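You operate a simulated robot arm through the tools that you are given. There is no shell and no other tool.

The job below is to be done with a simulated robot arm. You get a single attempt, and the scene is never put back.

## Task
Put things in order on the long beige table top. At the end: the purple holder is in the green crate; the sugar jar from the long beige table top stands where the silver steel post stood; the silver steel post from the long beige table top stands where the red block stood; the red block stands where the purple holder stood; whatever was shut is shut again. Leave all else as you found it, and nothing knocked over.

It is judged by the outcome, as a careful person would: the job done as asked, and still so three seconds after it is handed in. It fails if anything else is knocked over, pushed out of place, dropped, spilled or broken.

## Robot
A 7-joint arm with a two-finger parallel gripper, fixed in place. Base frame: the origin is at the foot of the arm, x ahead of it, y to its left, z up; the work surface is at about z = 0. Units: m, rad, N and s.
With the tool pointing down near the work surface it reaches from about 0.22 to 0.58 m from the base axis. Its first joint turns from -1.152 to 1.152 rad. Payload 2.5 kg.
The tool frame sits at the grasp point between the pads (the TCP): z along the fingers, y along the line on which they close. The tips reach 0.023 m beyond it. Largest opening 0.094 m; finger width 0.038, thickness 0.01; the body of the gripper, 0.054 by 0.096 m, starts 0.039 m behind the TCP.
Orientation is that of the tool frame in the base frame, as a unit quaternion [w, x, y, z]. With the fingers straight down and closing along the base's y, the tool's x points along the base's -x, its y along +y and its z along -z.

## Interface
- The arm moves only by the tool jog_arm. Its argument "motion" is a list of rows, each a list of 3 entries, a list of its own where there are three numbers: the turn, a rotation vector about the tool's x, y, z in units of 4 degrees (1.0 is 4 degrees), then the shift along the tool's x, y, z in units of 40 mm (1.0 is 40 mm), then the gripper command, from -1 (fully open) to 1 (shut), values between in proportion. In form: [[[wx, wy, wz], [tx, ty, tz], jaw], ...]. A call has 1 to 20 rows; each row shifts and turns the commanded pose from where the row before left it, along the tool's axes as they then stand. A call with a number of a shift or a turn outside -1 to 1 is refused whole. A row lasts 0.2 s, in which the tool goes at most 0.05 m and 0.15 rad; a call with a longer step from one row to the next is refused whole, and so is a gripper value outside its range. Where a pose cannot be reached the arm comes as near as it can. A force on the tool above 40 N (or 10 N above the force at the start of the call, whichever is more), or a blocked arm, ends the call early, and 0.2 s more pass. The fingers move at their own pace (about 0.108 m/s each) and stop on an object; they squeeze with about 43 N. The grip force told is the motor's: it shows also when the fingers shut on nothing. Time passes only in rows, and 0.2 s behind the last, so rows that do not move let the fingers close. The reply holds the time, the measured pose of the TCP, the force on the tool along the base axes, the opening and the grip force, in the units named above and with some noise, with the torque about the TCP (base axes, N m) and any sound that the robot's microphone picked up, and new pictures: "pictures" is both (left out), scene, wrist or none.
- Cameras (640 x 400 px; columns grow to the right, rows downward): "scene" is fixed at [0.1157, -0.415, 0.5256]; the picture's right is [0.80, -0.60, 0.00], its down [-0.43, -0.58, -0.69] and it looks along [0.41, 0.55, -0.73] (base axes); focal length 241 px, centre (320, 200). "wrist" rides on the gripper at [0.086, 0.016, -0.074] in the tool frame; the picture's right is [-0.18, 0.98, 0.00], its down [-0.58, -0.11, -0.81] and it looks along [-0.79, -0.15, 0.59] (tool axes); focal length 243 px, centre (320, 200).
- locate(camera, pixels): there is no depth. For up to 12 entries [column, row, z] of the newest picture of that camera ("zoom" is the newest enlarged one), the place [x, y] in the base frame at which the ray of that pixel passes the height z, good to about 0.003 m. No time passes.
- close_up(camera, box): a new picture of the part [left, top, right, bottom] of that camera's present view, enlarged. No time passes.
- job_done(): hands the job in; it is judged then, once.

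Unless the task says otherwise, let go and move clear before handing in.

The tools are called after ">>>" as name(argument=value, ...) on one line, values as JSON. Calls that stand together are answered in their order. jog_arm: Moves the arm, as the interface text tells. Its arguments: {"type":"object","properties":{"motion":{"type":"array","items":{"type":"array"}},"pictures":{"type":"string","enum":["both","scene","wrist","none"]}},"required":["motion"]} The other tools are called the same way: locate (camera, pixels) gives the place at which the rays of pixels pass given heights; close_up (camera, box) takes an enlarged picture of a part of a camera's view; job_done () hands the job in.

At the start:

```text
time_s: 0.0
position: [0.2872, 0.2019, 0.2659]
tool_rot: [-0.001, 0.0, 1.0, -0.001]
wrist_force: [-0.4, -0.6, 0.5]
wrist_torque: [0.01, 0.0, 0.0]
width: 0.094
grasp_force: 0.0
```

scene: 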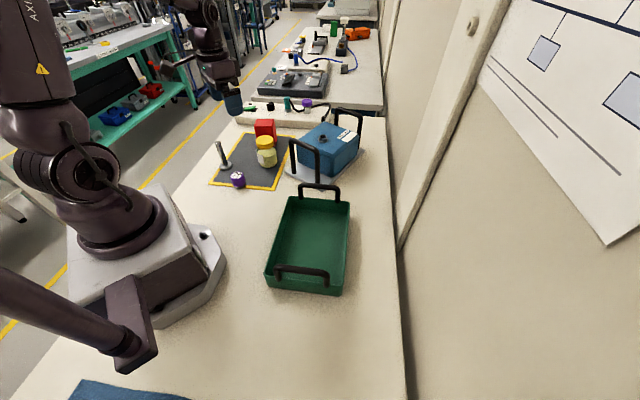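
wrist: 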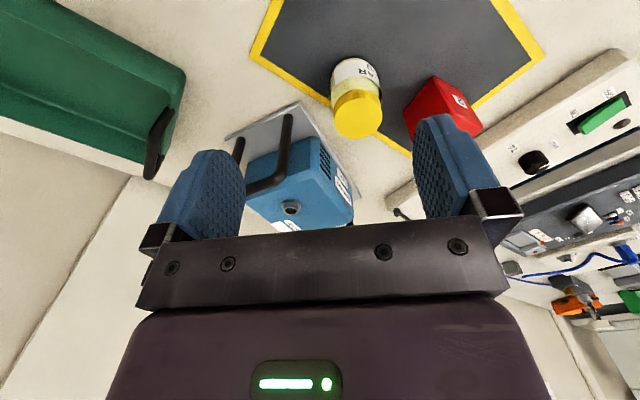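

The scene picture shows the post near (223,157), purple holder (238,180), sugar jar (266,152), red block (265,130) and green crate (310,245). I'll enlarge these to see details before moving.

>>> close_up(camera="scene", box=[190, 100, 350, 200])

>>> close_up(camera="scene", box=[240, 170, 400, 310])

>>> close_up(camera="wrist", box=[240, 0, 560, 200])

>>> locate(camera="scene", pixels=[[224, 168, 0], [238, 187, 0], [266, 165, 0], [265, 144, 0], [209, 183, 0], [277, 190, 0], [243, 132, 0], [292, 138, 0], [268, 285, 0], [340, 294, 0], [350, 200, 0.05], [283, 197, 0.05]])

```text
4.00 times, centred on (270, 150) of scene
```

zoom: 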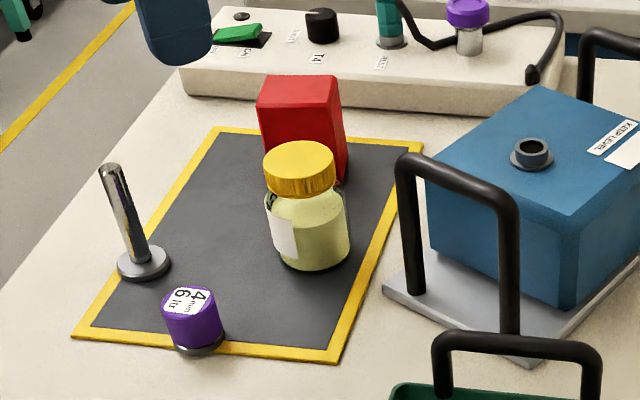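

```text
2.86 times, centred on (320, 240) of scene
```

zoom: 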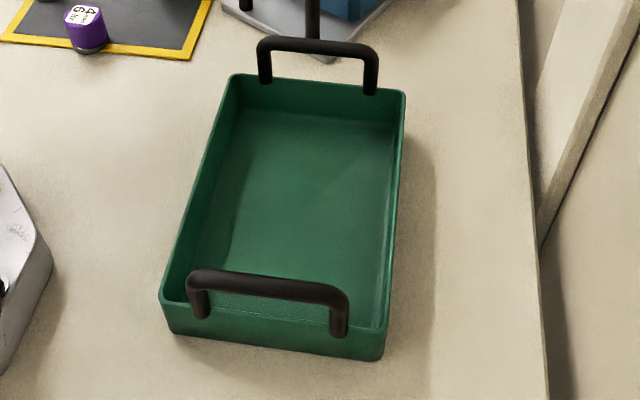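

```text
2.00 times, centred on (400, 100) of wrist
```

zoom: 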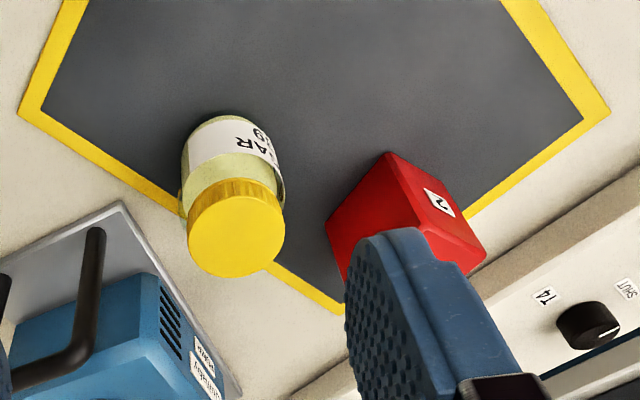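

```text
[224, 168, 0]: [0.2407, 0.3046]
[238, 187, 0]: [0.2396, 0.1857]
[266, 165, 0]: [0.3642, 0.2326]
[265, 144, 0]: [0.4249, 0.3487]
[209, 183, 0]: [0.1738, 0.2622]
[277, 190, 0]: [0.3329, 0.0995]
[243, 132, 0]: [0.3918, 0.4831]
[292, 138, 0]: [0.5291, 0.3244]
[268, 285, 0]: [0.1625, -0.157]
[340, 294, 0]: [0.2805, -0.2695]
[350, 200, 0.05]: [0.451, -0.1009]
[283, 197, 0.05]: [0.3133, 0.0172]
```

The close-ups show all four objects upright on the dark mat: holder with purple cap at zoom (190,320), post (140,262), jar (307,230), block (300,125). I'll enlarge each further and measure footprints.

>>> close_up(camera="scene", box=[208, 135, 256, 195])

>>> close_up(camera="scene", box=[245, 110, 293, 170])

>>> close_up(camera="scene", box=[230, 85, 350, 145])

```text
6.67 times, centred on (232, 165) of scene
```

zoom: 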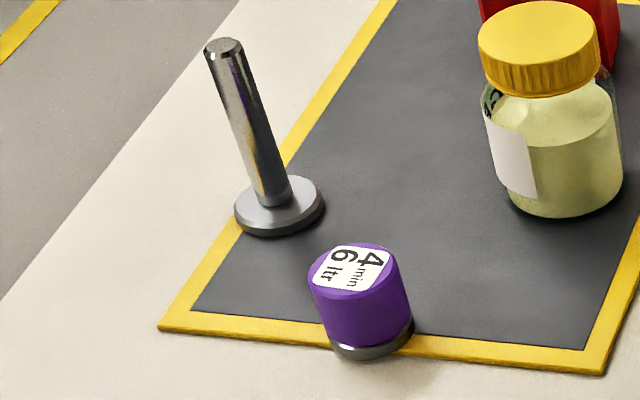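

```text
6.67 times, centred on (269, 140) of scene
```

zoom: 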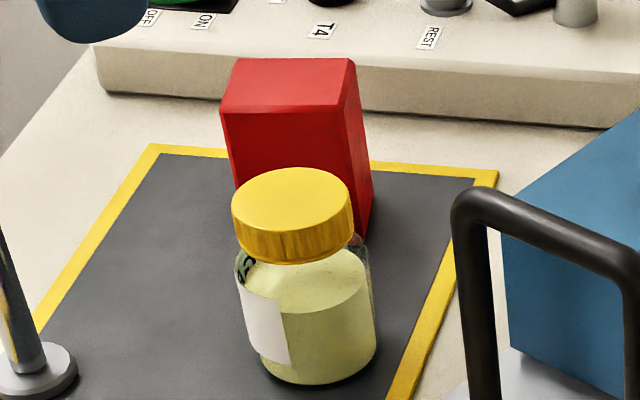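

```text
5.33 times, centred on (290, 115) of scene
```

zoom: 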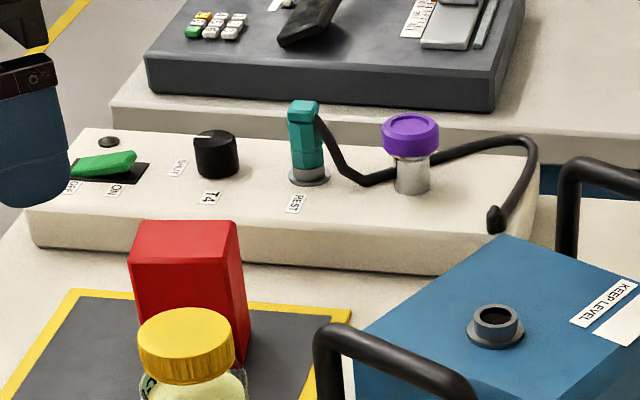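

The mat objects look upright, and the panel behind (knobs, lever, REST plug) must stay untouched. I'll now measure bases, tops, and mat corners via locate in the scene view.

>>> locate(camera="scene", pixels=[[225.55, 166.8, 0], [217.45, 142.05, 0.08], [217.45, 142.05, 0.1], [217.45, 142.05, 0.12], [239.65, 185.7, 0], [236.8, 175.5, 0.03], [236.8, 175.5, 0.04], [236.8, 175.5, 0.05], [269.2, 162.5, 0], [264.8, 140.5, 0.08], [264.8, 140.5, 0.09], [264.8, 140.5, 0.1]])

>>> locate(camera="scene", pixels=[[254.3, 126.5, 0.1], [273.0, 125.4, 0.1], [273.8, 118.7, 0.1], [256.4, 118.7, 0.1], [254.3, 126.5, 0.08], [273.0, 125.4, 0.08], [273.8, 118.7, 0.08], [256.4, 118.7, 0.08], [274.5, 146.5, 0], [277, 141, 0]])

```text
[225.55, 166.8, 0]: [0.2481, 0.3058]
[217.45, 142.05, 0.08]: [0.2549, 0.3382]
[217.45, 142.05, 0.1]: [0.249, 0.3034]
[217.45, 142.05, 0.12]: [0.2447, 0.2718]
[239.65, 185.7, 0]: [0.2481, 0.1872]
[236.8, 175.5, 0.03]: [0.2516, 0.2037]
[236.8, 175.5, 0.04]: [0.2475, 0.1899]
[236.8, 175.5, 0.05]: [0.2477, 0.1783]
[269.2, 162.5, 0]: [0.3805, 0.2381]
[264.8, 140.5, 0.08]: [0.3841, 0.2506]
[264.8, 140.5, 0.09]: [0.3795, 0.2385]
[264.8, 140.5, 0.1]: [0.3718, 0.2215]
```

```text
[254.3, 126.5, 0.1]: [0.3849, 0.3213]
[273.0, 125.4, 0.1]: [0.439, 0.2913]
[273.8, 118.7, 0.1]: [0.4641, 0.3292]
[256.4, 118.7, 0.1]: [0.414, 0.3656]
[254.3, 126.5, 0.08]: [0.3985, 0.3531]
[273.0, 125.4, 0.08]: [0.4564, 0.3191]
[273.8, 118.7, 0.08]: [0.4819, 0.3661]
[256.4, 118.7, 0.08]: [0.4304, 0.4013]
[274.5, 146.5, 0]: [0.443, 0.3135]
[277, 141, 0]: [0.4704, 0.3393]
```

Footprints estimated: holder ≈(0.248,0.187), post ≈(0.248,0.305), jar ≈(0.380,0.238), block ≈(0.437,0.350). I'll back the tool up and tilt the wrist camera downward for a better overhead look, staying well above everything.

>>> jog_arm(motion=[[[0, 0, 0], [0.375, 0.125, -0.5], -1], [[0, 0, 0], [0.375, 0.125, -0.5], -1], [[0, 0, 0], [0.375, 0.125, -0.5], -1], [[0, 0, 0], [0.375, 0.125, -0.5], -1], [[0, 1, 0], [0, 0, 0], -1], [[0, 1, 0], [0, 0, 0], -1], [[0, 1, 0], [0, 0, 0], -1], [[0, 1, 0], [0, 0, 0], -1], [[0, 1, 0], [0, 0, 0], -1], [[0, 0, 0], [0, 0, 0], -1], [[0, 0, 0], [0, 0, 0], -1]], pictures="both")

```text
time_s: 2.4
position: [0.227, 0.2224, 0.3453]
tool_rot: [-0.173, -0.001, 0.985, 0.001]
wrist_force: [0.6, 0.8, 0.1]
wrist_torque: [0.01, -0.02, 0.03]
width: 0.0941
grasp_force: 0.0
```

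scene: 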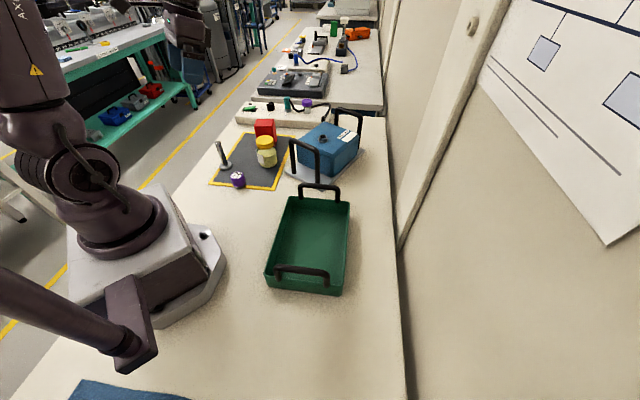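
wrist: 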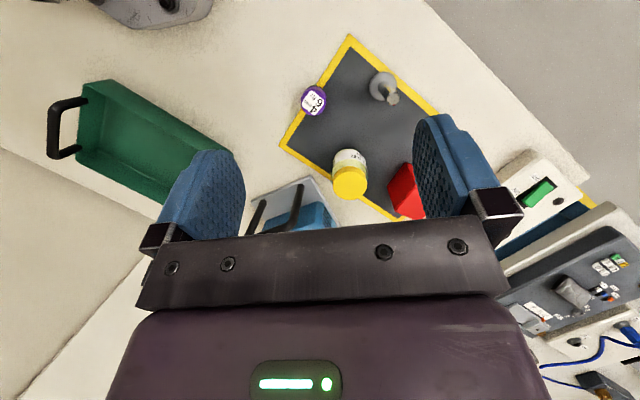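

From this tilted pose the wrist view shows holder (313,100), post (383,88), jar (350,175), block (405,190) and crate. I'll zoom in to measure them.

>>> close_up(camera="wrist", box=[270, 60, 430, 160])

>>> close_up(camera="wrist", box=[310, 130, 470, 230])

>>> close_up(camera="wrist", box=[30, 60, 270, 210])

```text
4.00 times, centred on (350, 110) of wrist
```

zoom: 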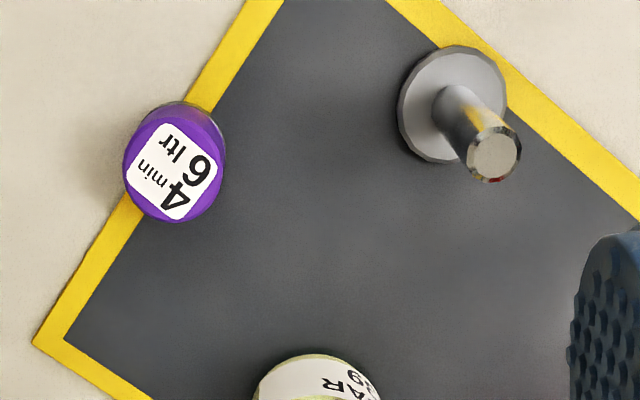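

```text
4.00 times, centred on (390, 180) of wrist
```

zoom: 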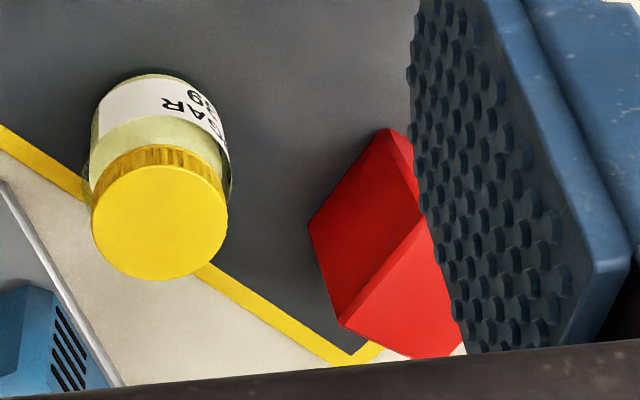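

```text
2.67 times, centred on (150, 135) of wrist
```

zoom: 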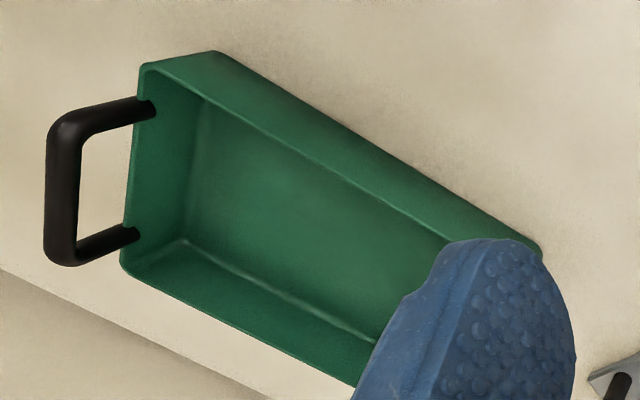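

The zooms give clean edges for all objects. I'll convert them to base coordinates.

>>> locate(camera="wrist", pixels=[[383, 86.25, 0], [393.75, 99, 0.098], [393.75, 99, 0.103], [313, 100.75, 0.04], [313, 100.75, 0.044], [350, 185.75, 0.09], [350, 185.75, 0.085], [387, 186.25, 0], [406.75, 162, 0], [395, 211.25, 0.085], [416.25, 183.75, 0.085], [412.5, 220, 0.085]])

>>> locate(camera="zoom", pixels=[[213, 52, 0.05], [140, 65, 0.05], [122, 262, 0.05], [355, 385, 0.05], [540, 250, 0.05], [200, 100, 0.003], [180, 240, 0.003], [455, 240, 0.003], [378, 340, 0.003], [70, 130, 0.08], [70, 250, 0.08]])

>>> locate(camera="wrist", pixels=[[348.5, 148, 0], [301, 113, 0.044], [326, 96, 0.044], [316, 86, 0], [348, 35, 0], [279.5, 146, 0], [397, 87.5, 0.005], [369.5, 87.5, 0.005]])

```text
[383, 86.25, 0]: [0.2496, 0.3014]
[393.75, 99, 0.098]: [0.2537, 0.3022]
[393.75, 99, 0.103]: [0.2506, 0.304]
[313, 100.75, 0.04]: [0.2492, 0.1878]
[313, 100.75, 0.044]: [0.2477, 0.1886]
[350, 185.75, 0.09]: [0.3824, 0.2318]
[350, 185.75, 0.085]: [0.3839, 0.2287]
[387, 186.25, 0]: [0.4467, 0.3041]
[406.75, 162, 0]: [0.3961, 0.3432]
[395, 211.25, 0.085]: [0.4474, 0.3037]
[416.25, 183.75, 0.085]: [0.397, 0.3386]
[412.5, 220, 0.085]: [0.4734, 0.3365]
```

```text
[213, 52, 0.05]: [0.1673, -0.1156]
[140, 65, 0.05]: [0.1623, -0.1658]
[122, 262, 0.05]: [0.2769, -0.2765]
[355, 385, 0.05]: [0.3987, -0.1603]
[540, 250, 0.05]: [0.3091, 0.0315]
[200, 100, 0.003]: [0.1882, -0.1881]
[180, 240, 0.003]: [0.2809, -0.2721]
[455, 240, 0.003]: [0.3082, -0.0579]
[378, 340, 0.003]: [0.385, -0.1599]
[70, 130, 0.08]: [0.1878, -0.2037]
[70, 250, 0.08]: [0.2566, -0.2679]
```

```text
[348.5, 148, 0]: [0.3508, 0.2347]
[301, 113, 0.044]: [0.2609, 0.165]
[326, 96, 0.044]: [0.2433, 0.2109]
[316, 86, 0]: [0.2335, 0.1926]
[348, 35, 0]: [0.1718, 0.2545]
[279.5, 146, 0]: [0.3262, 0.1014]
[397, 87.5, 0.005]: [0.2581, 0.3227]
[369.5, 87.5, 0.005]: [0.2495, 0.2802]
```

Block corners, post (0.250,0.303), holder (0.248,0.188, ~0.044 tall) and jar (0.381,0.235) agree between both cameras. I'll level the tool again and come to about 0.1 m above the holder with open fingers.

>>> jog_arm(motion=[[[0, -1, 0], [0, 0, 0], -1], [[0, -1, 0], [0, 0, 0], -1], [[0, -1, 0], [0, 0, 0], -1], [[0, -1, 0], [0, 0, 0], -1], [[0, -1, 0], [0, 0, 0], -1], [[0, 0, 0], [-0.175, -0.28, 0.7], -1], [[0, 0, 0], [-0.175, -0.28, 0.7], -1], [[0, 0, 0], [-0.175, -0.28, 0.7], -1], [[0, 0, 0], [0, 0, 0.8], -1], [[0, 0, 0], [0, 0, 0.8], -1], [[0, 0, 0], [0, 0, 0.8], -1], [[0, 0, 0], [0, 0, 0.8], -1], [[0, 0, 0], [0, 0, 0.7], -1], [[0, 0, 0], [0, 0, 0], -1]], pictures="both")

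```text
time_s: 5.4
position: [0.2486, 0.1885, 0.1055]
tool_rot: [0.0, 0.0, 1.0, -0.001]
wrist_force: [0.2, -0.6, -0.7]
wrist_torque: [-0.01, 0.0, 0.0]
width: 0.0941
grasp_force: 0.0
```

scene: 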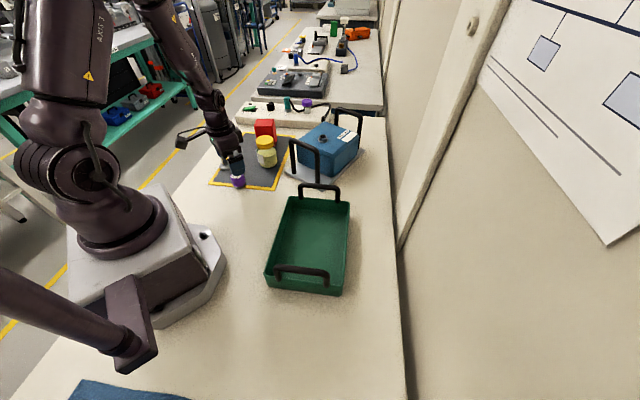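
wrist: 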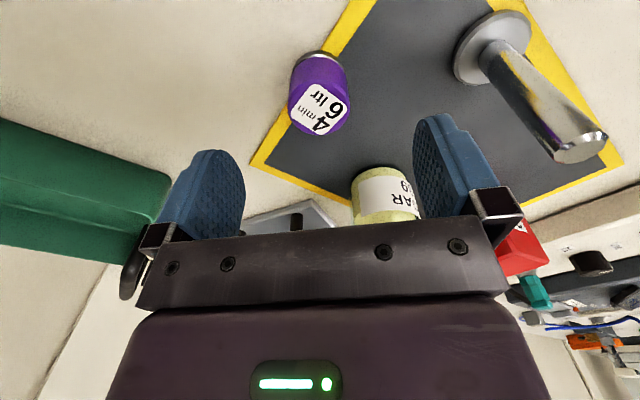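

The holder's label top sits at (320,108), between the fingers; I'll check its location from this close view before descending.

>>> close_up(camera="wrist", box=[260, 40, 380, 150])

>>> locate(camera="wrist", pixels=[[320, 108, 0.044], [289, 113, 0.044], [350, 110, 0.044], [292, 65, 0.0], [340, 62, 0.0], [489, 52, 0.005], [577, 147, 0.1]])

```text
3.64 times, centred on (320, 95) of wrist
```

zoom: 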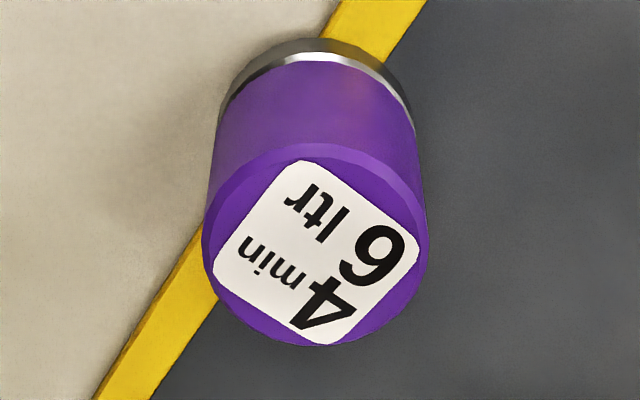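

```text
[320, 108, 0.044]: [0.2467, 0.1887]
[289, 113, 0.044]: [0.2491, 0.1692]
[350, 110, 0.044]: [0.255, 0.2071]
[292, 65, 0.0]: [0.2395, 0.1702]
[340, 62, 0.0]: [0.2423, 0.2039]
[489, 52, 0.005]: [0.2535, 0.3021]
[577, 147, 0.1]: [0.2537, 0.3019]
```

The holder centre is at (0.2465,0.188), under the tool at (0.2486,0.1885). I'll nudge 2 mm back, descend to z≈0.03 and close gently.

>>> jog_arm(motion=[[[0, 0, 0], [0.05, 0, 0.5], -1], [[0, 0, 0], [0, 0, 0.5], -1], [[0, 0, 0], [0, 0, 0.5], -1], [[0, 0, 0], [0, 0, 0.38], -1], [[0, 0, 0], [0, 0, 0], -1], [[0, 0, 0], [0, 0, 0], 1], [[0, 0, 0], [0, 0, 0], 1], [[0, 0, 0], [0, 0, 0], 1], [[0, 0, 0], [0, 0, 0], 1]], pictures="both")

```text
time_s: 7.4
position: [0.2476, 0.1877, 0.0304]
tool_rot: [0.0, 0.0, 1.0, 0.001]
wrist_force: [1.4, 0.0, 0.5]
wrist_torque: [0.01, 0.01, -0.02]
width: 0.0383
grasp_force: 42.8
```

scene: 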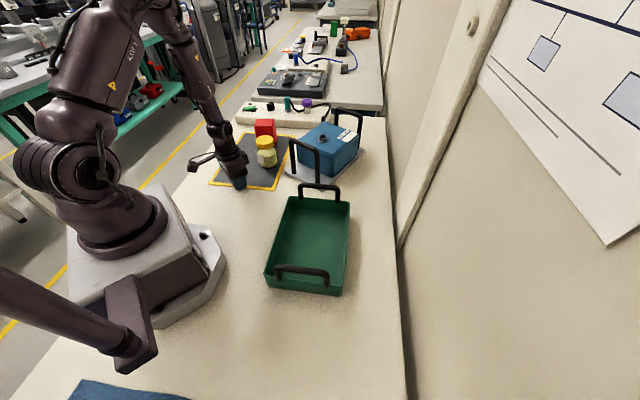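
wrist: 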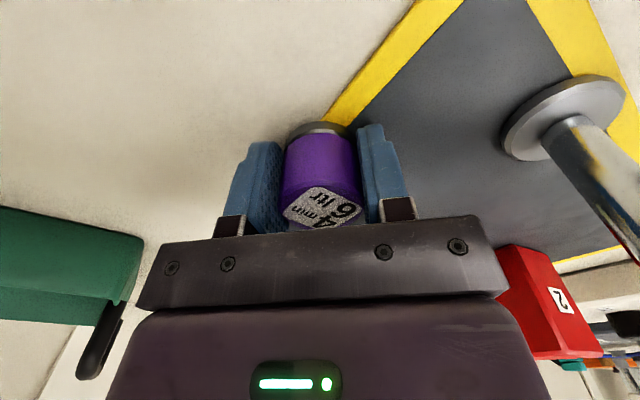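

The fingers hold the holder (width 0.038, grip 42.8 N). I'll lift slowly and watch the force.

>>> jog_arm(motion=[[[0, 0, 0], [0, 0, -0.1], 1], [[0, 0, 0], [0, 0, -0.2], 1], [[0, 0, 0], [0, 0, -0.4], 1], [[0, 0, 0], [0, 0, -0.6], 1], [[0, 0, 0], [0, 0, -0.7], 1], [[0, 0, 0], [0, 0, -0.7], 1], [[0, 0, 0], [0, 0, -0.7], 1], [[0, 0, 0], [0, 0, 0], 1]], pictures="both")

```text
time_s: 9.2
position: [0.2469, 0.1871, 0.1668]
tool_rot: [0.0, -0.001, 1.0, -0.001]
wrist_force: [0.2, 0.6, -0.3]
wrist_torque: [0.01, 0.02, -0.01]
width: 0.0382
grasp_force: 42.5
```

scene: 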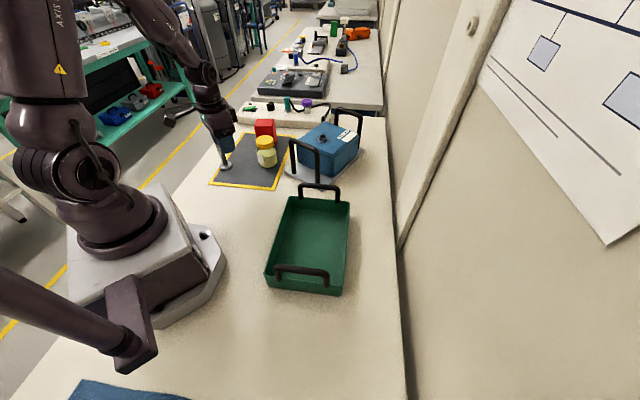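
wrist: 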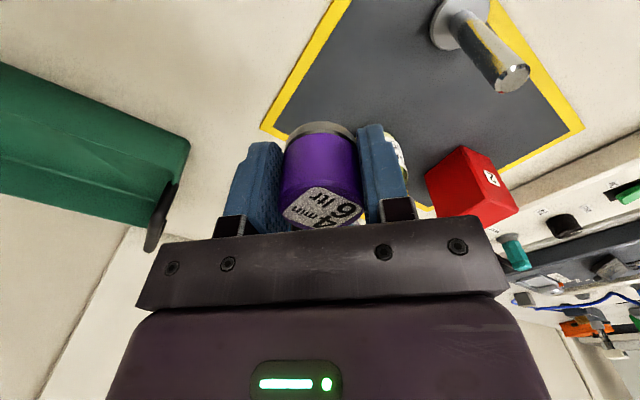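

The holder is fully lifted and hangs free. I'll carry it to above the crate centre (≈0.301,-0.129) at z≈0.167.

>>> jog_arm(motion=[[[0, 0, 0], [-0.07, -0.4, 0], 1], [[0, 0, 0], [-0.13, -0.75, 0], 1], [[0, 0, 0], [-0.13, -0.75, 0], 1], [[0, 0, 0], [-0.13, -0.75, 0], 1], [[0, 0, 0], [-0.13, -0.75, 0], 1], [[0, 0, 0], [-0.13, -0.75, 0], 1], [[0, 0, 0], [-0.13, -0.75, 0], 1], [[0, 0, 0], [-0.13, -0.75, 0], 1], [[0, 0, 0], [-0.13, -0.75, 0], 1], [[0, 0, 0], [-0.13, -0.75, 0], 1], [[0, 0, 0], [-0.11, -0.75, 0], 1], [[0, 0, 0], [0, 0, 0], 1], [[0, 0, 0], [0, 0, 0], 1]], pictures="both")

```text
time_s: 12.0
position: [0.2997, -0.1282, 0.1664]
tool_rot: [0.0, 0.0, 1.0, 0.001]
wrist_force: [-0.1, -0.5, -0.5]
wrist_torque: [-0.03, -0.01, -0.02]
width: 0.038
grasp_force: 43.1
```

scene: 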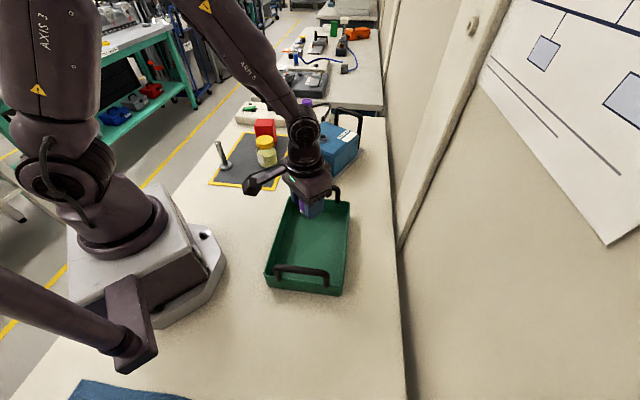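
wrist: 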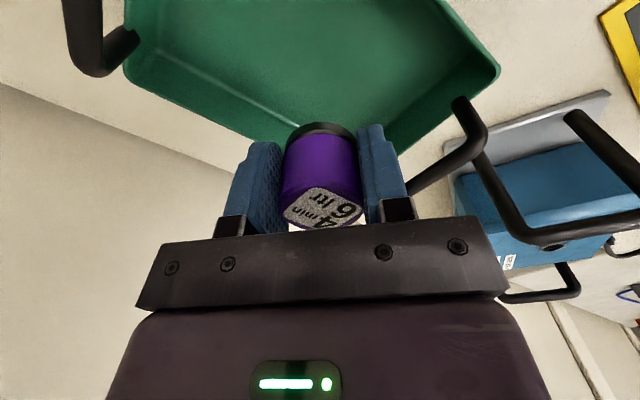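

The holder hangs over the crate; I'll verify the crate's rim and floor corners from this view before lowering.

>>> locate(camera="wrist", pixels=[[497, 68, 0.05], [127, 55, 0.05], [345, 190, 0.05], [490, 135, 0.1], [120, 45, 0.05], [455, 100, 0.05], [172, 22, 0.003], [430, 60, 0.003]])

>>> close_up(camera="scene", box=[240, 160, 400, 310])

```text
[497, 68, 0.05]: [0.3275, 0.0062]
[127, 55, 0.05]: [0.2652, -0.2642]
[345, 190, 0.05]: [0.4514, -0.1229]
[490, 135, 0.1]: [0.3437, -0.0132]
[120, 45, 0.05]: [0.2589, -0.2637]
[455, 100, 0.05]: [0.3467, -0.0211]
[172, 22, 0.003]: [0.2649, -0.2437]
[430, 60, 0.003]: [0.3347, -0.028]
```

```text
2.67 times, centred on (320, 235) of scene
```

zoom: 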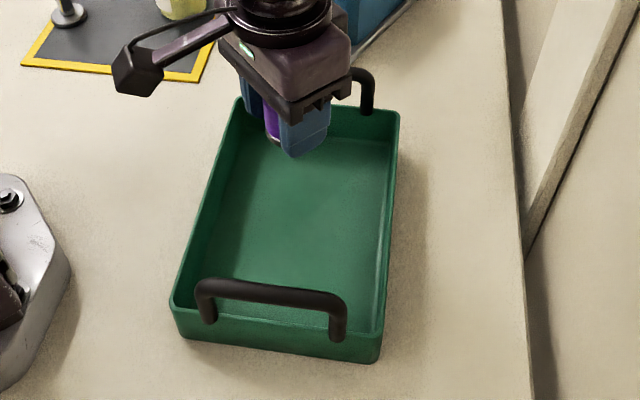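

The crate centre computes to about (0.301,-0.130), matching the tool. I'll lower to about 1 cm above the expected floor height.

>>> jog_arm(motion=[[[0, 0, 0], [0, 0, 0.4], 1], [[0, 0, 0], [0, 0, 0.6], 1], [[0, 0, 0], [0, 0, 0.6], 1], [[0, 0, 0], [0, 0, 0.6], 1], [[0, 0, 0], [0, 0, 0.5], 1], [[0, 0, 0], [0, 0, 0.35], 1], [[0, 0, 0], [0, 0, 0.1], 1], [[0, 0, 0], [0, 0, 0], 1]], pictures="both")

```text
time_s: 13.8
position: [0.2999, -0.1285, 0.0395]
tool_rot: [0.0, 0.0, 1.0, -0.001]
wrist_force: [-0.5, -0.3, -2.2]
wrist_torque: [-0.01, 0.01, -0.04]
width: 0.0383
grasp_force: 42.3
```

scene: 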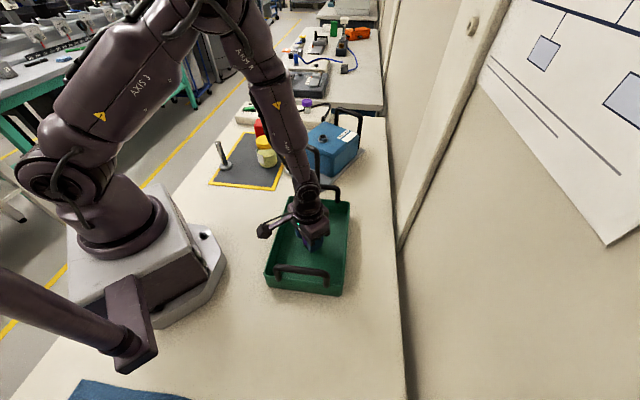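
wrist: 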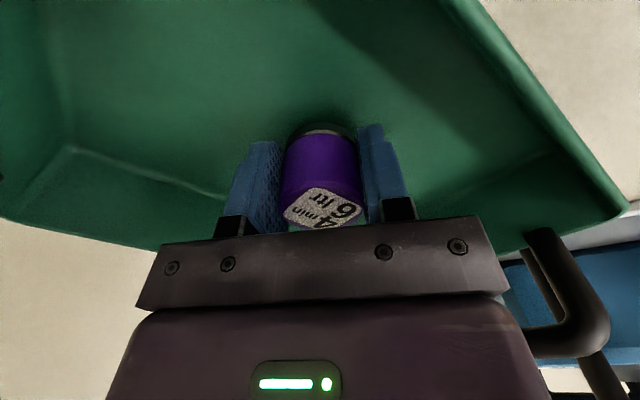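

No contact yet (force about -2 N). I'll lower in 2 mm steps to feel for the floor.

>>> jog_arm(motion=[[[0, 0, 0], [0, 0, 0.05], 1], [[0, 0, 0], [0, 0, 0.05], 1], [[0, 0, 0], [0, 0, 0], 1]], pictures="wrist")

```text
time_s: 14.6
position: [0.3003, -0.1268, 0.0354]
tool_rot: [0.0, 0.0, 1.0, 0.0]
wrist_force: [0.0, 0.3, -2.0]
wrist_torque: [-0.02, 0.01, 0.0]
width: 0.038
grasp_force: 42.8
```

wrist: 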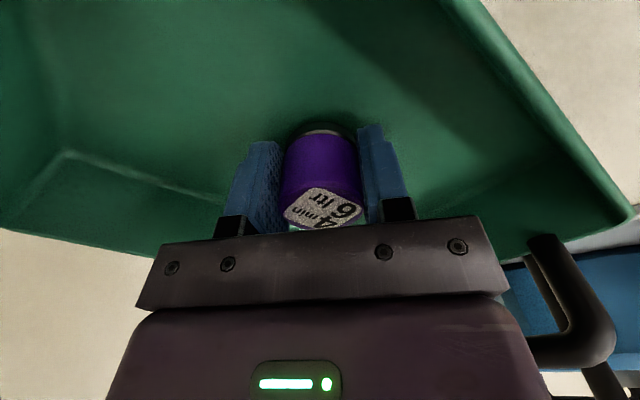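

Still no contact force at z=0.0354. I'll continue in 1–1.5 mm steps.

>>> jog_arm(motion=[[[0, 0, 0], [0, 0, 0.03], 1], [[0, 0, 0], [0, 0, 0.03], 1], [[0, 0, 0], [0, 0, 0], 1]], pictures="none")

```text
time_s: 15.4
position: [0.2995, -0.1278, 0.0342]
tool_rot: [-0.001, 0.0, 1.0, 0.0]
wrist_force: [0.5, 0.8, -1.0]
wrist_torque: [0.01, -0.07, 0.0]
width: 0.0381
grasp_force: 42.9
```

Force is still low but the measured height (0.0342) lags slightly; one more small step to confirm contact.

>>> jog_arm(motion=[[[0, 0, 0], [0, 0, 0.03], 1], [[0, 0, 0], [0, 0, 0], 1]], pictures="none")

```text
time_s: 16.0
position: [0.3004, -0.1269, 0.0326]
tool_rot: [0.0, -0.001, 1.0, -0.001]
wrist_force: [0.2, -0.1, -0.5]
wrist_torque: [-0.03, 0.0, 0.0]
width: 0.0383
grasp_force: 43.0
```

>>> jog_arm(motion=[[[0, 0, 0], [0, 0, 0.03], 1], [[0, 0, 0], [0, 0, 0], 1]], pictures="none")

```text
time_s: 16.6
position: [0.3, -0.1281, 0.0313]
tool_rot: [0.0, 0.0, 1.0, 0.0]
wrist_force: [0.1, 0.9, -0.1]
wrist_torque: [-0.05, 0.0, -0.01]
width: 0.0383
grasp_force: 42.7
```

Still essentially no force at z=0.0313 (it was picked at 0.0304 on the table). One more step.

>>> jog_arm(motion=[[[0, 0, 0], [0, 0, 0.04], 1], [[0, 0, 0], [0, 0, 0], 1]], pictures="both")

```text
time_s: 17.2
position: [0.3005, -0.1273, 0.0311]
tool_rot: [0.001, 0.001, 1.0, 0.001]
wrist_force: [-0.6, 1.4, 8.2]
wrist_torque: [0.01, -0.02, -0.04]
width: 0.0381
grasp_force: 42.3
stopped in row 2: the force on the tool passed its limit at 41 N (the readings are from after the stop); the commanded pose is now the measured one
```

scene: 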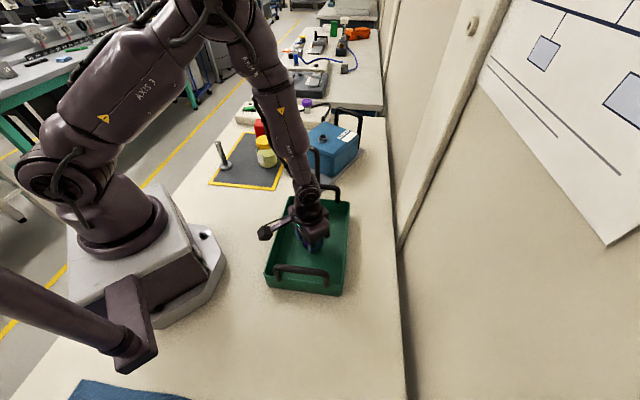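
wrist: 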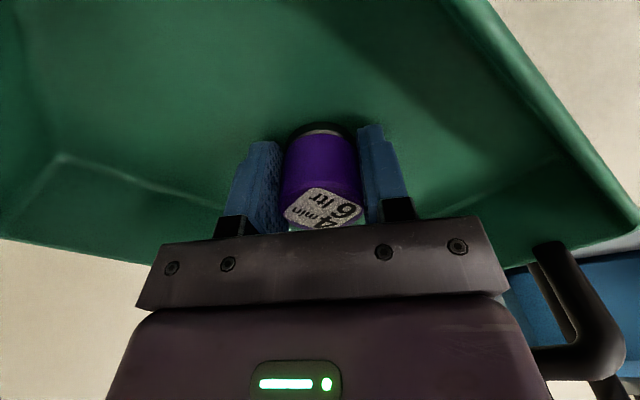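

Firm contact at z=0.0311: the holder stands on the crate floor. I'll open the fingers and rise straight up.

>>> jog_arm(motion=[[[0, 0, 0], [0, 0, 0], -0.2], [[0, 0, 0], [0, 0, 0], -0.2], [[0, 0, 0], [0, 0, 0], -0.2], [[0, 0, 0], [0, 0, -0.2], -0.2], [[0, 0, 0], [0, 0, -0.5], -0.2], [[0, 0, 0], [0, 0, -0.7], -0.2], [[0, 0, 0], [0, 0, -0.7], -0.5], [[0, 0, 0], [0, 0, -0.7], -1], [[0, 0, 0], [0, 0, -0.7], -1], [[0, 0, 0], [0, 0, -0.7], -1], [[0, 0, 0], [0, 0, 0], -1]], pictures="both")

```text
time_s: 19.6
position: [0.3015, -0.1284, 0.1987]
tool_rot: [0.001, 0.0, 1.0, 0.0]
wrist_force: [-0.7, 0.0, 0.9]
wrist_torque: [-0.03, -0.02, 0.02]
width: 0.0941
grasp_force: 0.1
```

scene: 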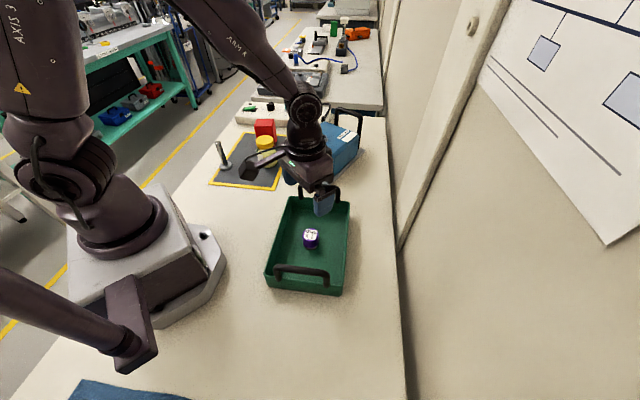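
wrist: 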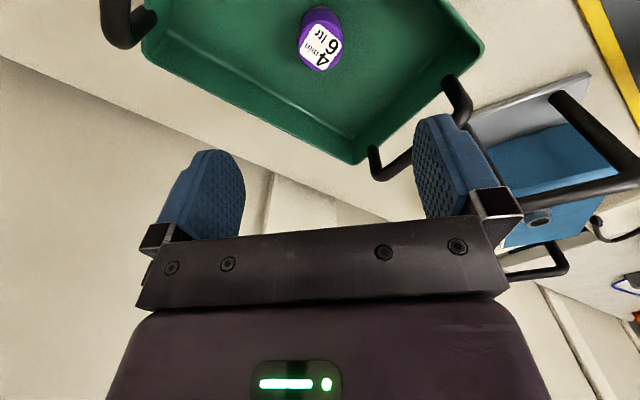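

The holder stands upright in the crate at (318,38) in the wrist view. Next: rise, go round the blue box via y≈0.2, then above the red block.

>>> jog_arm(motion=[[[0, 0, 0], [0, 0, -0.6], -1], [[0, 0, 0], [0, 0, -0.7], -1], [[0, 0, 0], [0, 0.2, -0.7], -1], [[0, 0, 0], [0, 0.7, 0], -1], [[0, 0, 0], [0, 0.75, 0], -1], [[0, 0, 0], [0, 0.75, 0], -1], [[0, 0, 0], [0, 0.75, 0], -1], [[0, 0, 0], [0, 0.75, 0], -1], [[0, 0, 0], [0, 0.75, 0], -1], [[0, 0, 0], [0, 0.75, 0], -1], [[0, 0, 0], [0, 0.75, 0], -1], [[0, 0, 0], [0, 0.75, 0], -1], [[0, 0, 0], [0, 0.75, 0], -1], [[0, 0, 0], [0, 0.6, 0], -1], [[0, 0, 0], [-0.6, 0.6, 0], -1], [[0, 0, 0], [-0.6, 0.6, 0], -1], [[0, 0, 0], [-0.6, 0.6, 0], -1], [[0, 0, 0], [-0.6, 0.6, 0], -1], [[0, 0, 0], [-0.55, 0.6, 0], -1], [[0, 0, 0], [-0.4, 0.5, 0], -1]], pictures="both")

```text
time_s: 23.8
position: [0.4338, 0.3416, 0.2791]
tool_rot: [-0.001, 0.0, 1.0, -0.001]
wrist_force: [0.3, -0.3, 0.1]
wrist_torque: [0.0, 0.0, 0.0]
width: 0.0939
grasp_force: 0.0
```

scene: 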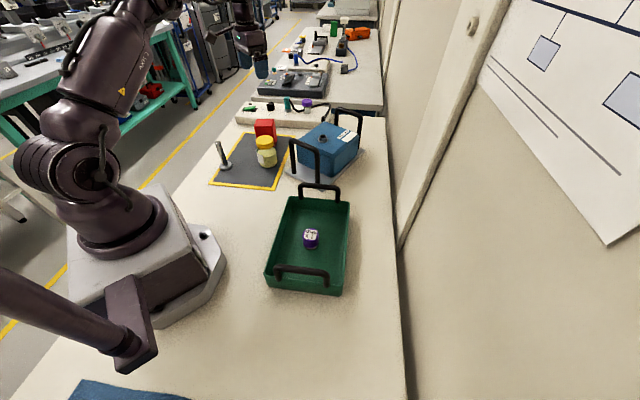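
wrist: 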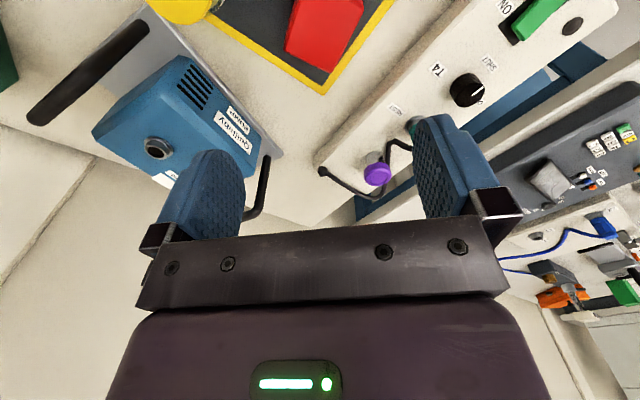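

The tool is above the block (red top at (325,30) in the wrist view). I'll turn the tool about 37° so the fingers close across the block's short side.

>>> jog_arm(motion=[[[0, 0, 1], [0, 0, 0], -1], [[0, 0, 1], [0, 0, 0], -1], [[0, 0, 1], [0, 0, 0], -1], [[0, 0, 1], [0, 0, 0], -1], [[0, 0, 1], [0, 0, 0], -1], [[0, 0, 1], [0, 0, 0], -1], [[0, 0, 1], [0, 0, 0], -1], [[0, 0, 1], [0, 0, 0], -1], [[0, 0, 1], [0, 0, 0], -1], [[0, 0, 0.25], [0, 0, 0], -1], [[0, 0, 0], [0, 0, 0], -1]], pictures="both")

```text
time_s: 26.2
position: [0.4349, 0.3407, 0.2789]
tool_rot: [0.0, 0.318, 0.948, 0.0]
wrist_force: [-0.1, -0.9, -1.1]
wrist_torque: [0.03, 0.03, 0.02]
width: 0.0942
grasp_force: 0.0
```

scene: 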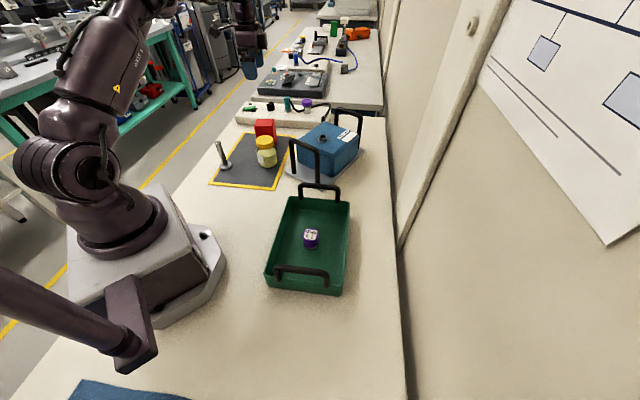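
wrist: 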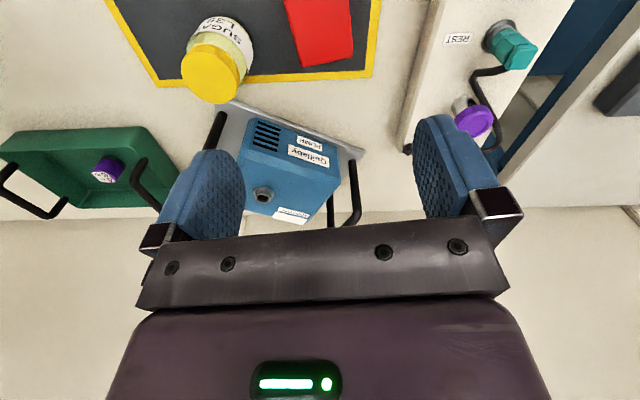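

The block top is visible at (320,30) with edges nearly aligned to the fingers. I'll measure its visible corners.

>>> close_up(camera="wrist", box=[240, 0, 400, 100])

>>> locate(camera="wrist", pixels=[[302, 67, 0.085], [354, 58, 0.085], [285, 5, 0.085], [350, 2, 0.085], [209, 74, 0.09]])

```text
4.00 times, centred on (320, 50) of wrist
```

zoom: 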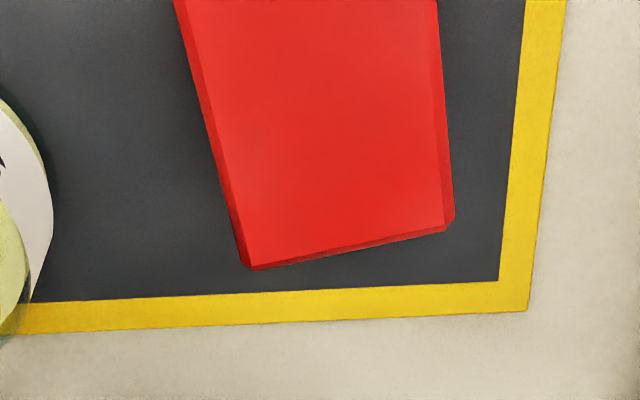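

```text
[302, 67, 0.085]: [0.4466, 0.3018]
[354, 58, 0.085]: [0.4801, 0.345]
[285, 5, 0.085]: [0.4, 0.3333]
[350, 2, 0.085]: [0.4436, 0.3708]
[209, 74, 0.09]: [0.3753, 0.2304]
```

The block measures about 0.063 × 0.055 with centre ≈(0.438,0.3425). I'll shift ~4 mm and descend to z≈0.13 for a check.

>>> jog_arm(motion=[[[0, 0, 0], [-0.05, 0.08, 0.4], -1], [[0, 0, 0], [0, 0, 0.7], -1], [[0, 0, 0], [0, 0, 0.7], -1], [[0, 0, 0], [0, 0, 0.7], -1], [[0, 0, 0], [0, 0, 0.7], -1], [[0, 0, 0], [0, 0, 0.5], -1], [[0, 0, 0], [0, 0, 0], -1]], pictures="both")

```text
time_s: 27.8
position: [0.4398, 0.3423, 0.1312]
tool_rot: [0.0, 0.318, 0.948, 0.0]
wrist_force: [-0.8, -0.8, 0.3]
wrist_torque: [0.02, -0.02, 0.03]
width: 0.0939
grasp_force: 0.0
```

scene: 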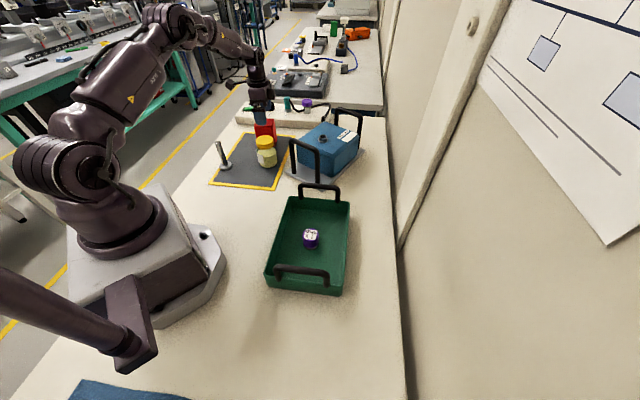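
wrist: 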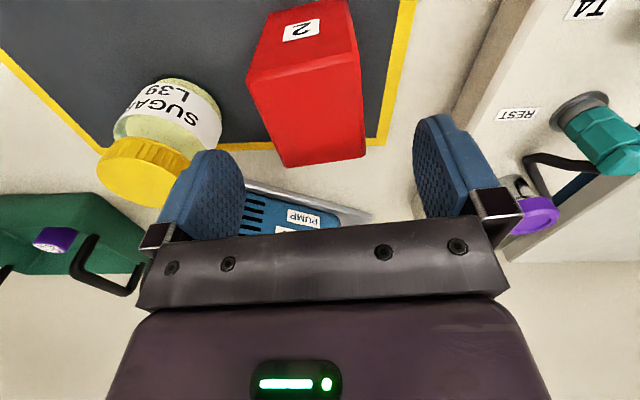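

The block's top corners show at (247,78), (358,60), (367,157), (285,167). I'll locate them precisely.

>>> close_up(camera="wrist", box=[220, 0, 420, 180])

>>> locate(camera="wrist", pixels=[[247, 78, 0.085], [358, 60, 0.085], [367, 157, 0.085], [285, 167, 0.085], [267, 13, 0], [349, 2, 0], [143, 170, 0.09]])

```text
2.22 times, centred on (320, 90) of wrist
```

zoom: 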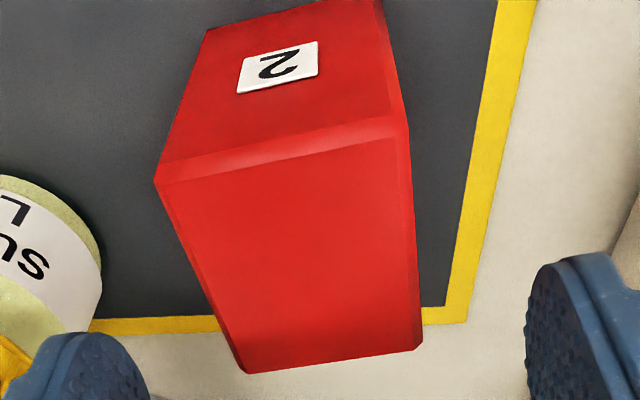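

```text
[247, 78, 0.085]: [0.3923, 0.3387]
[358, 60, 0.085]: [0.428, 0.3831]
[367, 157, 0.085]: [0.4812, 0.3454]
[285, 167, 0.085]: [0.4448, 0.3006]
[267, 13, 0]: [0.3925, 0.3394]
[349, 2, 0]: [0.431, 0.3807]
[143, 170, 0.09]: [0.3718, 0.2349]
```

Block centre is (0.4366,0.3420), 0.057 × 0.0645, height 0.085. I'll correct 3 mm, descend to z≈0.058 and close.

>>> jog_arm(motion=[[[0, 0, 0], [0.06, -0.05, 0.3], -1], [[0, 0, 0], [0, 0, 0.5], -1], [[0, 0, 0], [0, 0, 0.5], -1], [[0, 0, 0], [0, 0, 0.4], -1], [[0, 0, 0], [0, 0, 0.13], -1], [[0, 0, 0], [0, 0, 0], -1], [[0, 0, 0], [0, 0, 0], 1], [[0, 0, 0], [0, 0, 0], 1], [[0, 0, 0], [0, 0, 0], 1], [[0, 0, 0], [0, 0, 0], 1]], pictures="both")

```text
time_s: 30.0
position: [0.4355, 0.3426, 0.0569]
tool_rot: [0.001, 0.317, 0.948, 0.0]
wrist_force: [0.2, 0.8, -0.8]
wrist_torque: [0.07, -0.07, 0.02]
width: 0.0557
grasp_force: 43.5
```

scene: 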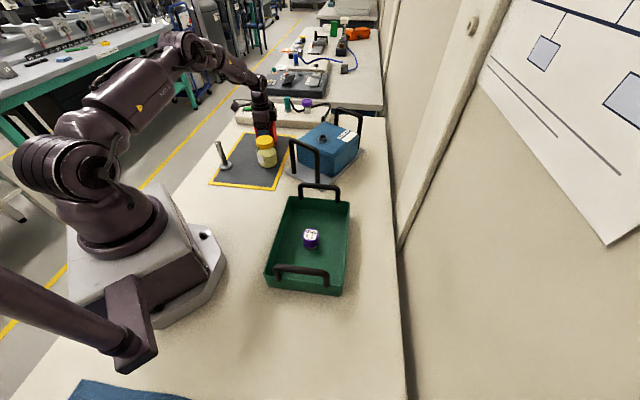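
wrist: 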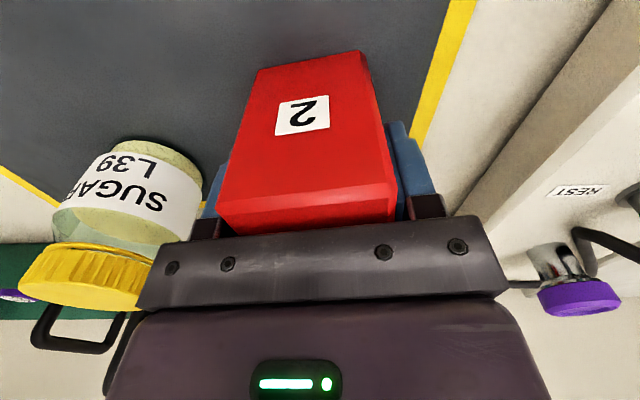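

The block is gripped (width 0.0557, 43.5 N). I'll lift it slowly straight up.

>>> jog_arm(motion=[[[0, 0, 0], [0, 0, -0.1], 1], [[0, 0, 0], [0, 0, -0.2], 1], [[0, 0, 0], [0, 0, -0.4], 1], [[0, 0, 0], [0, 0, -0.6], 1], [[0, 0, 0], [0, 0, -0.7], 1], [[0, 0, 0], [0, 0, -0.7], 1], [[0, 0, 0], [0, 0, -0.7], 1], [[0, 0, 0], [0, 0, -0.4], 1], [[0, 0, 0], [0, 0, 0], 1]], pictures="both")

```text
time_s: 32.0
position: [0.4375, 0.3435, 0.2099]
tool_rot: [0.0, 0.318, 0.948, -0.001]
wrist_force: [-0.7, -0.8, -2.6]
wrist_torque: [-0.04, 0.02, 0.0]
width: 0.0556
grasp_force: 43.1
```

scene: 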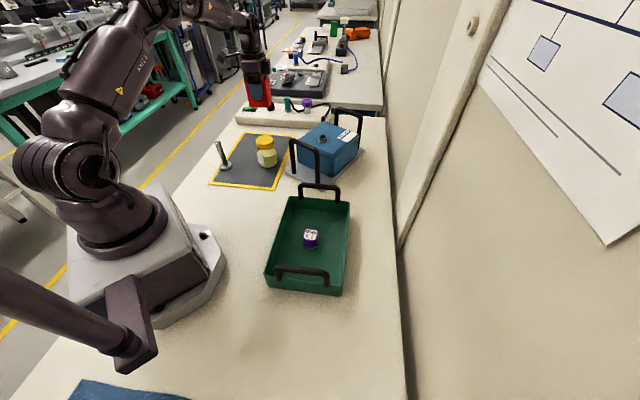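
wrist: 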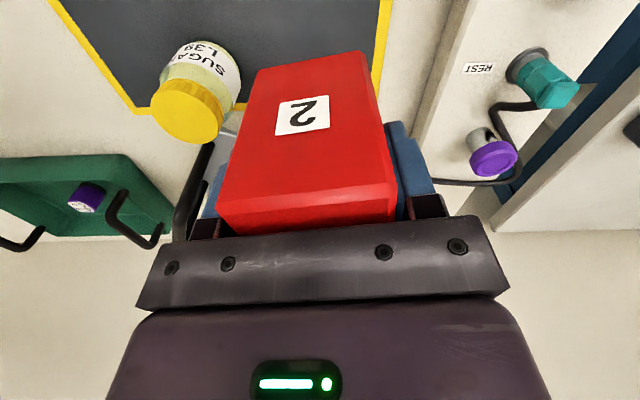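

The block is lifted clear (weight ~3 N). I'll carry it at this height to above the holder's old spot (0.247,0.188).

>>> jog_arm(motion=[[[0, 0, 0], [0.085, -0.34, 0], 1], [[0, 0, 0], [0.16, -0.65, 0], 1], [[0, 0, 0], [0.16, -0.65, 0], 1], [[0, 0, 0], [0.16, -0.65, 0], 1], [[0, 0, 0], [0.16, -0.65, 0], 1], [[0, 0, 0], [0.16, -0.65, 0], 1], [[0, 0, 0], [0.16, -0.65, 0], 1], [[0, 0, 0], [0.16, -0.65, 0], 1], [[0, 0, 0], [0.16, -0.65, 0], 1], [[0, 0, 0], [0.08, -0.4, 0], 1], [[0, 0, 0], [0, 0, 0], 1], [[0, 0, 0], [0, 0, 0], 1]], pictures="both")

```text
time_s: 34.6
position: [0.2461, 0.1882, 0.2082]
tool_rot: [0.0, 0.318, 0.948, -0.001]
wrist_force: [0.7, -0.2, -2.5]
wrist_torque: [-0.02, 0.03, 0.03]
width: 0.0559
grasp_force: 42.6
```

scene: 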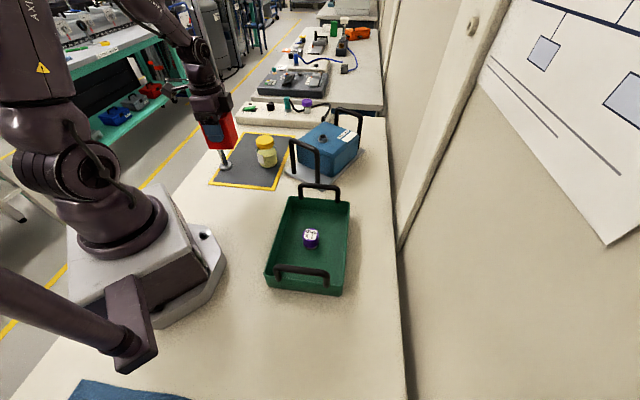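
wrist: 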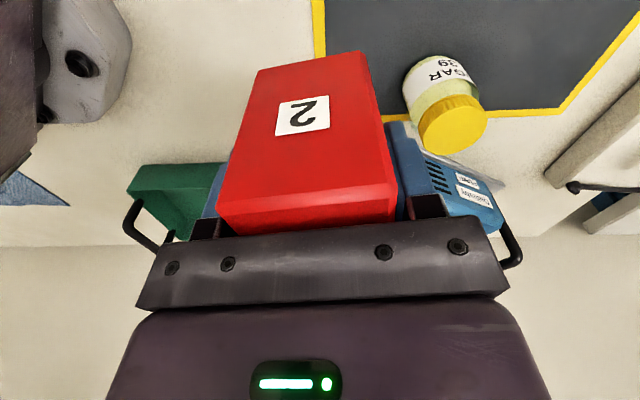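

The block hangs over the target with the post well to the side. I'll lower it to a few mm above the surface.

>>> jog_arm(motion=[[[0, 0, 0], [0, 0, 0.4], 1], [[0, 0, 0], [0, 0, 0.6], 1], [[0, 0, 0], [0, 0, 0.7], 1], [[0, 0, 0], [0, 0, 0.7], 1], [[0, 0, 0], [0, 0, 0.6], 1], [[0, 0, 0], [0, 0, 0.4], 1], [[0, 0, 0], [0, 0, 0.25], 1], [[0, 0, 0], [0, 0, 0], 1]], pictures="both")

```text
time_s: 36.4
position: [0.2463, 0.1888, 0.0619]
tool_rot: [0.0, 0.318, 0.948, 0.0]
wrist_force: [-0.7, 0.5, -3.1]
wrist_torque: [0.0, 0.04, -0.02]
width: 0.0559
grasp_force: 43.2
```

scene: 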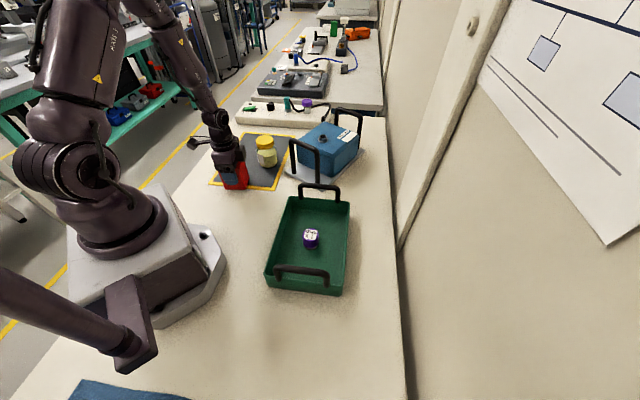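
wrist: 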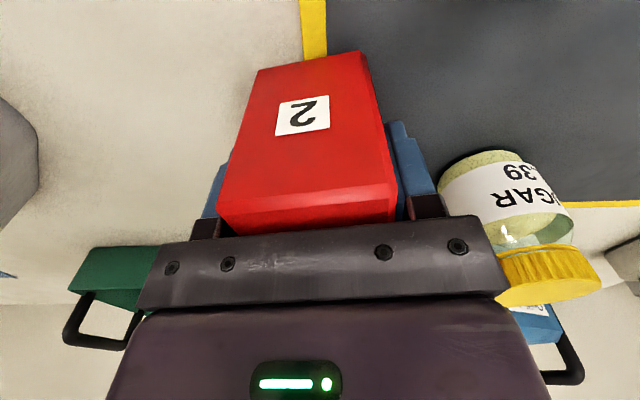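

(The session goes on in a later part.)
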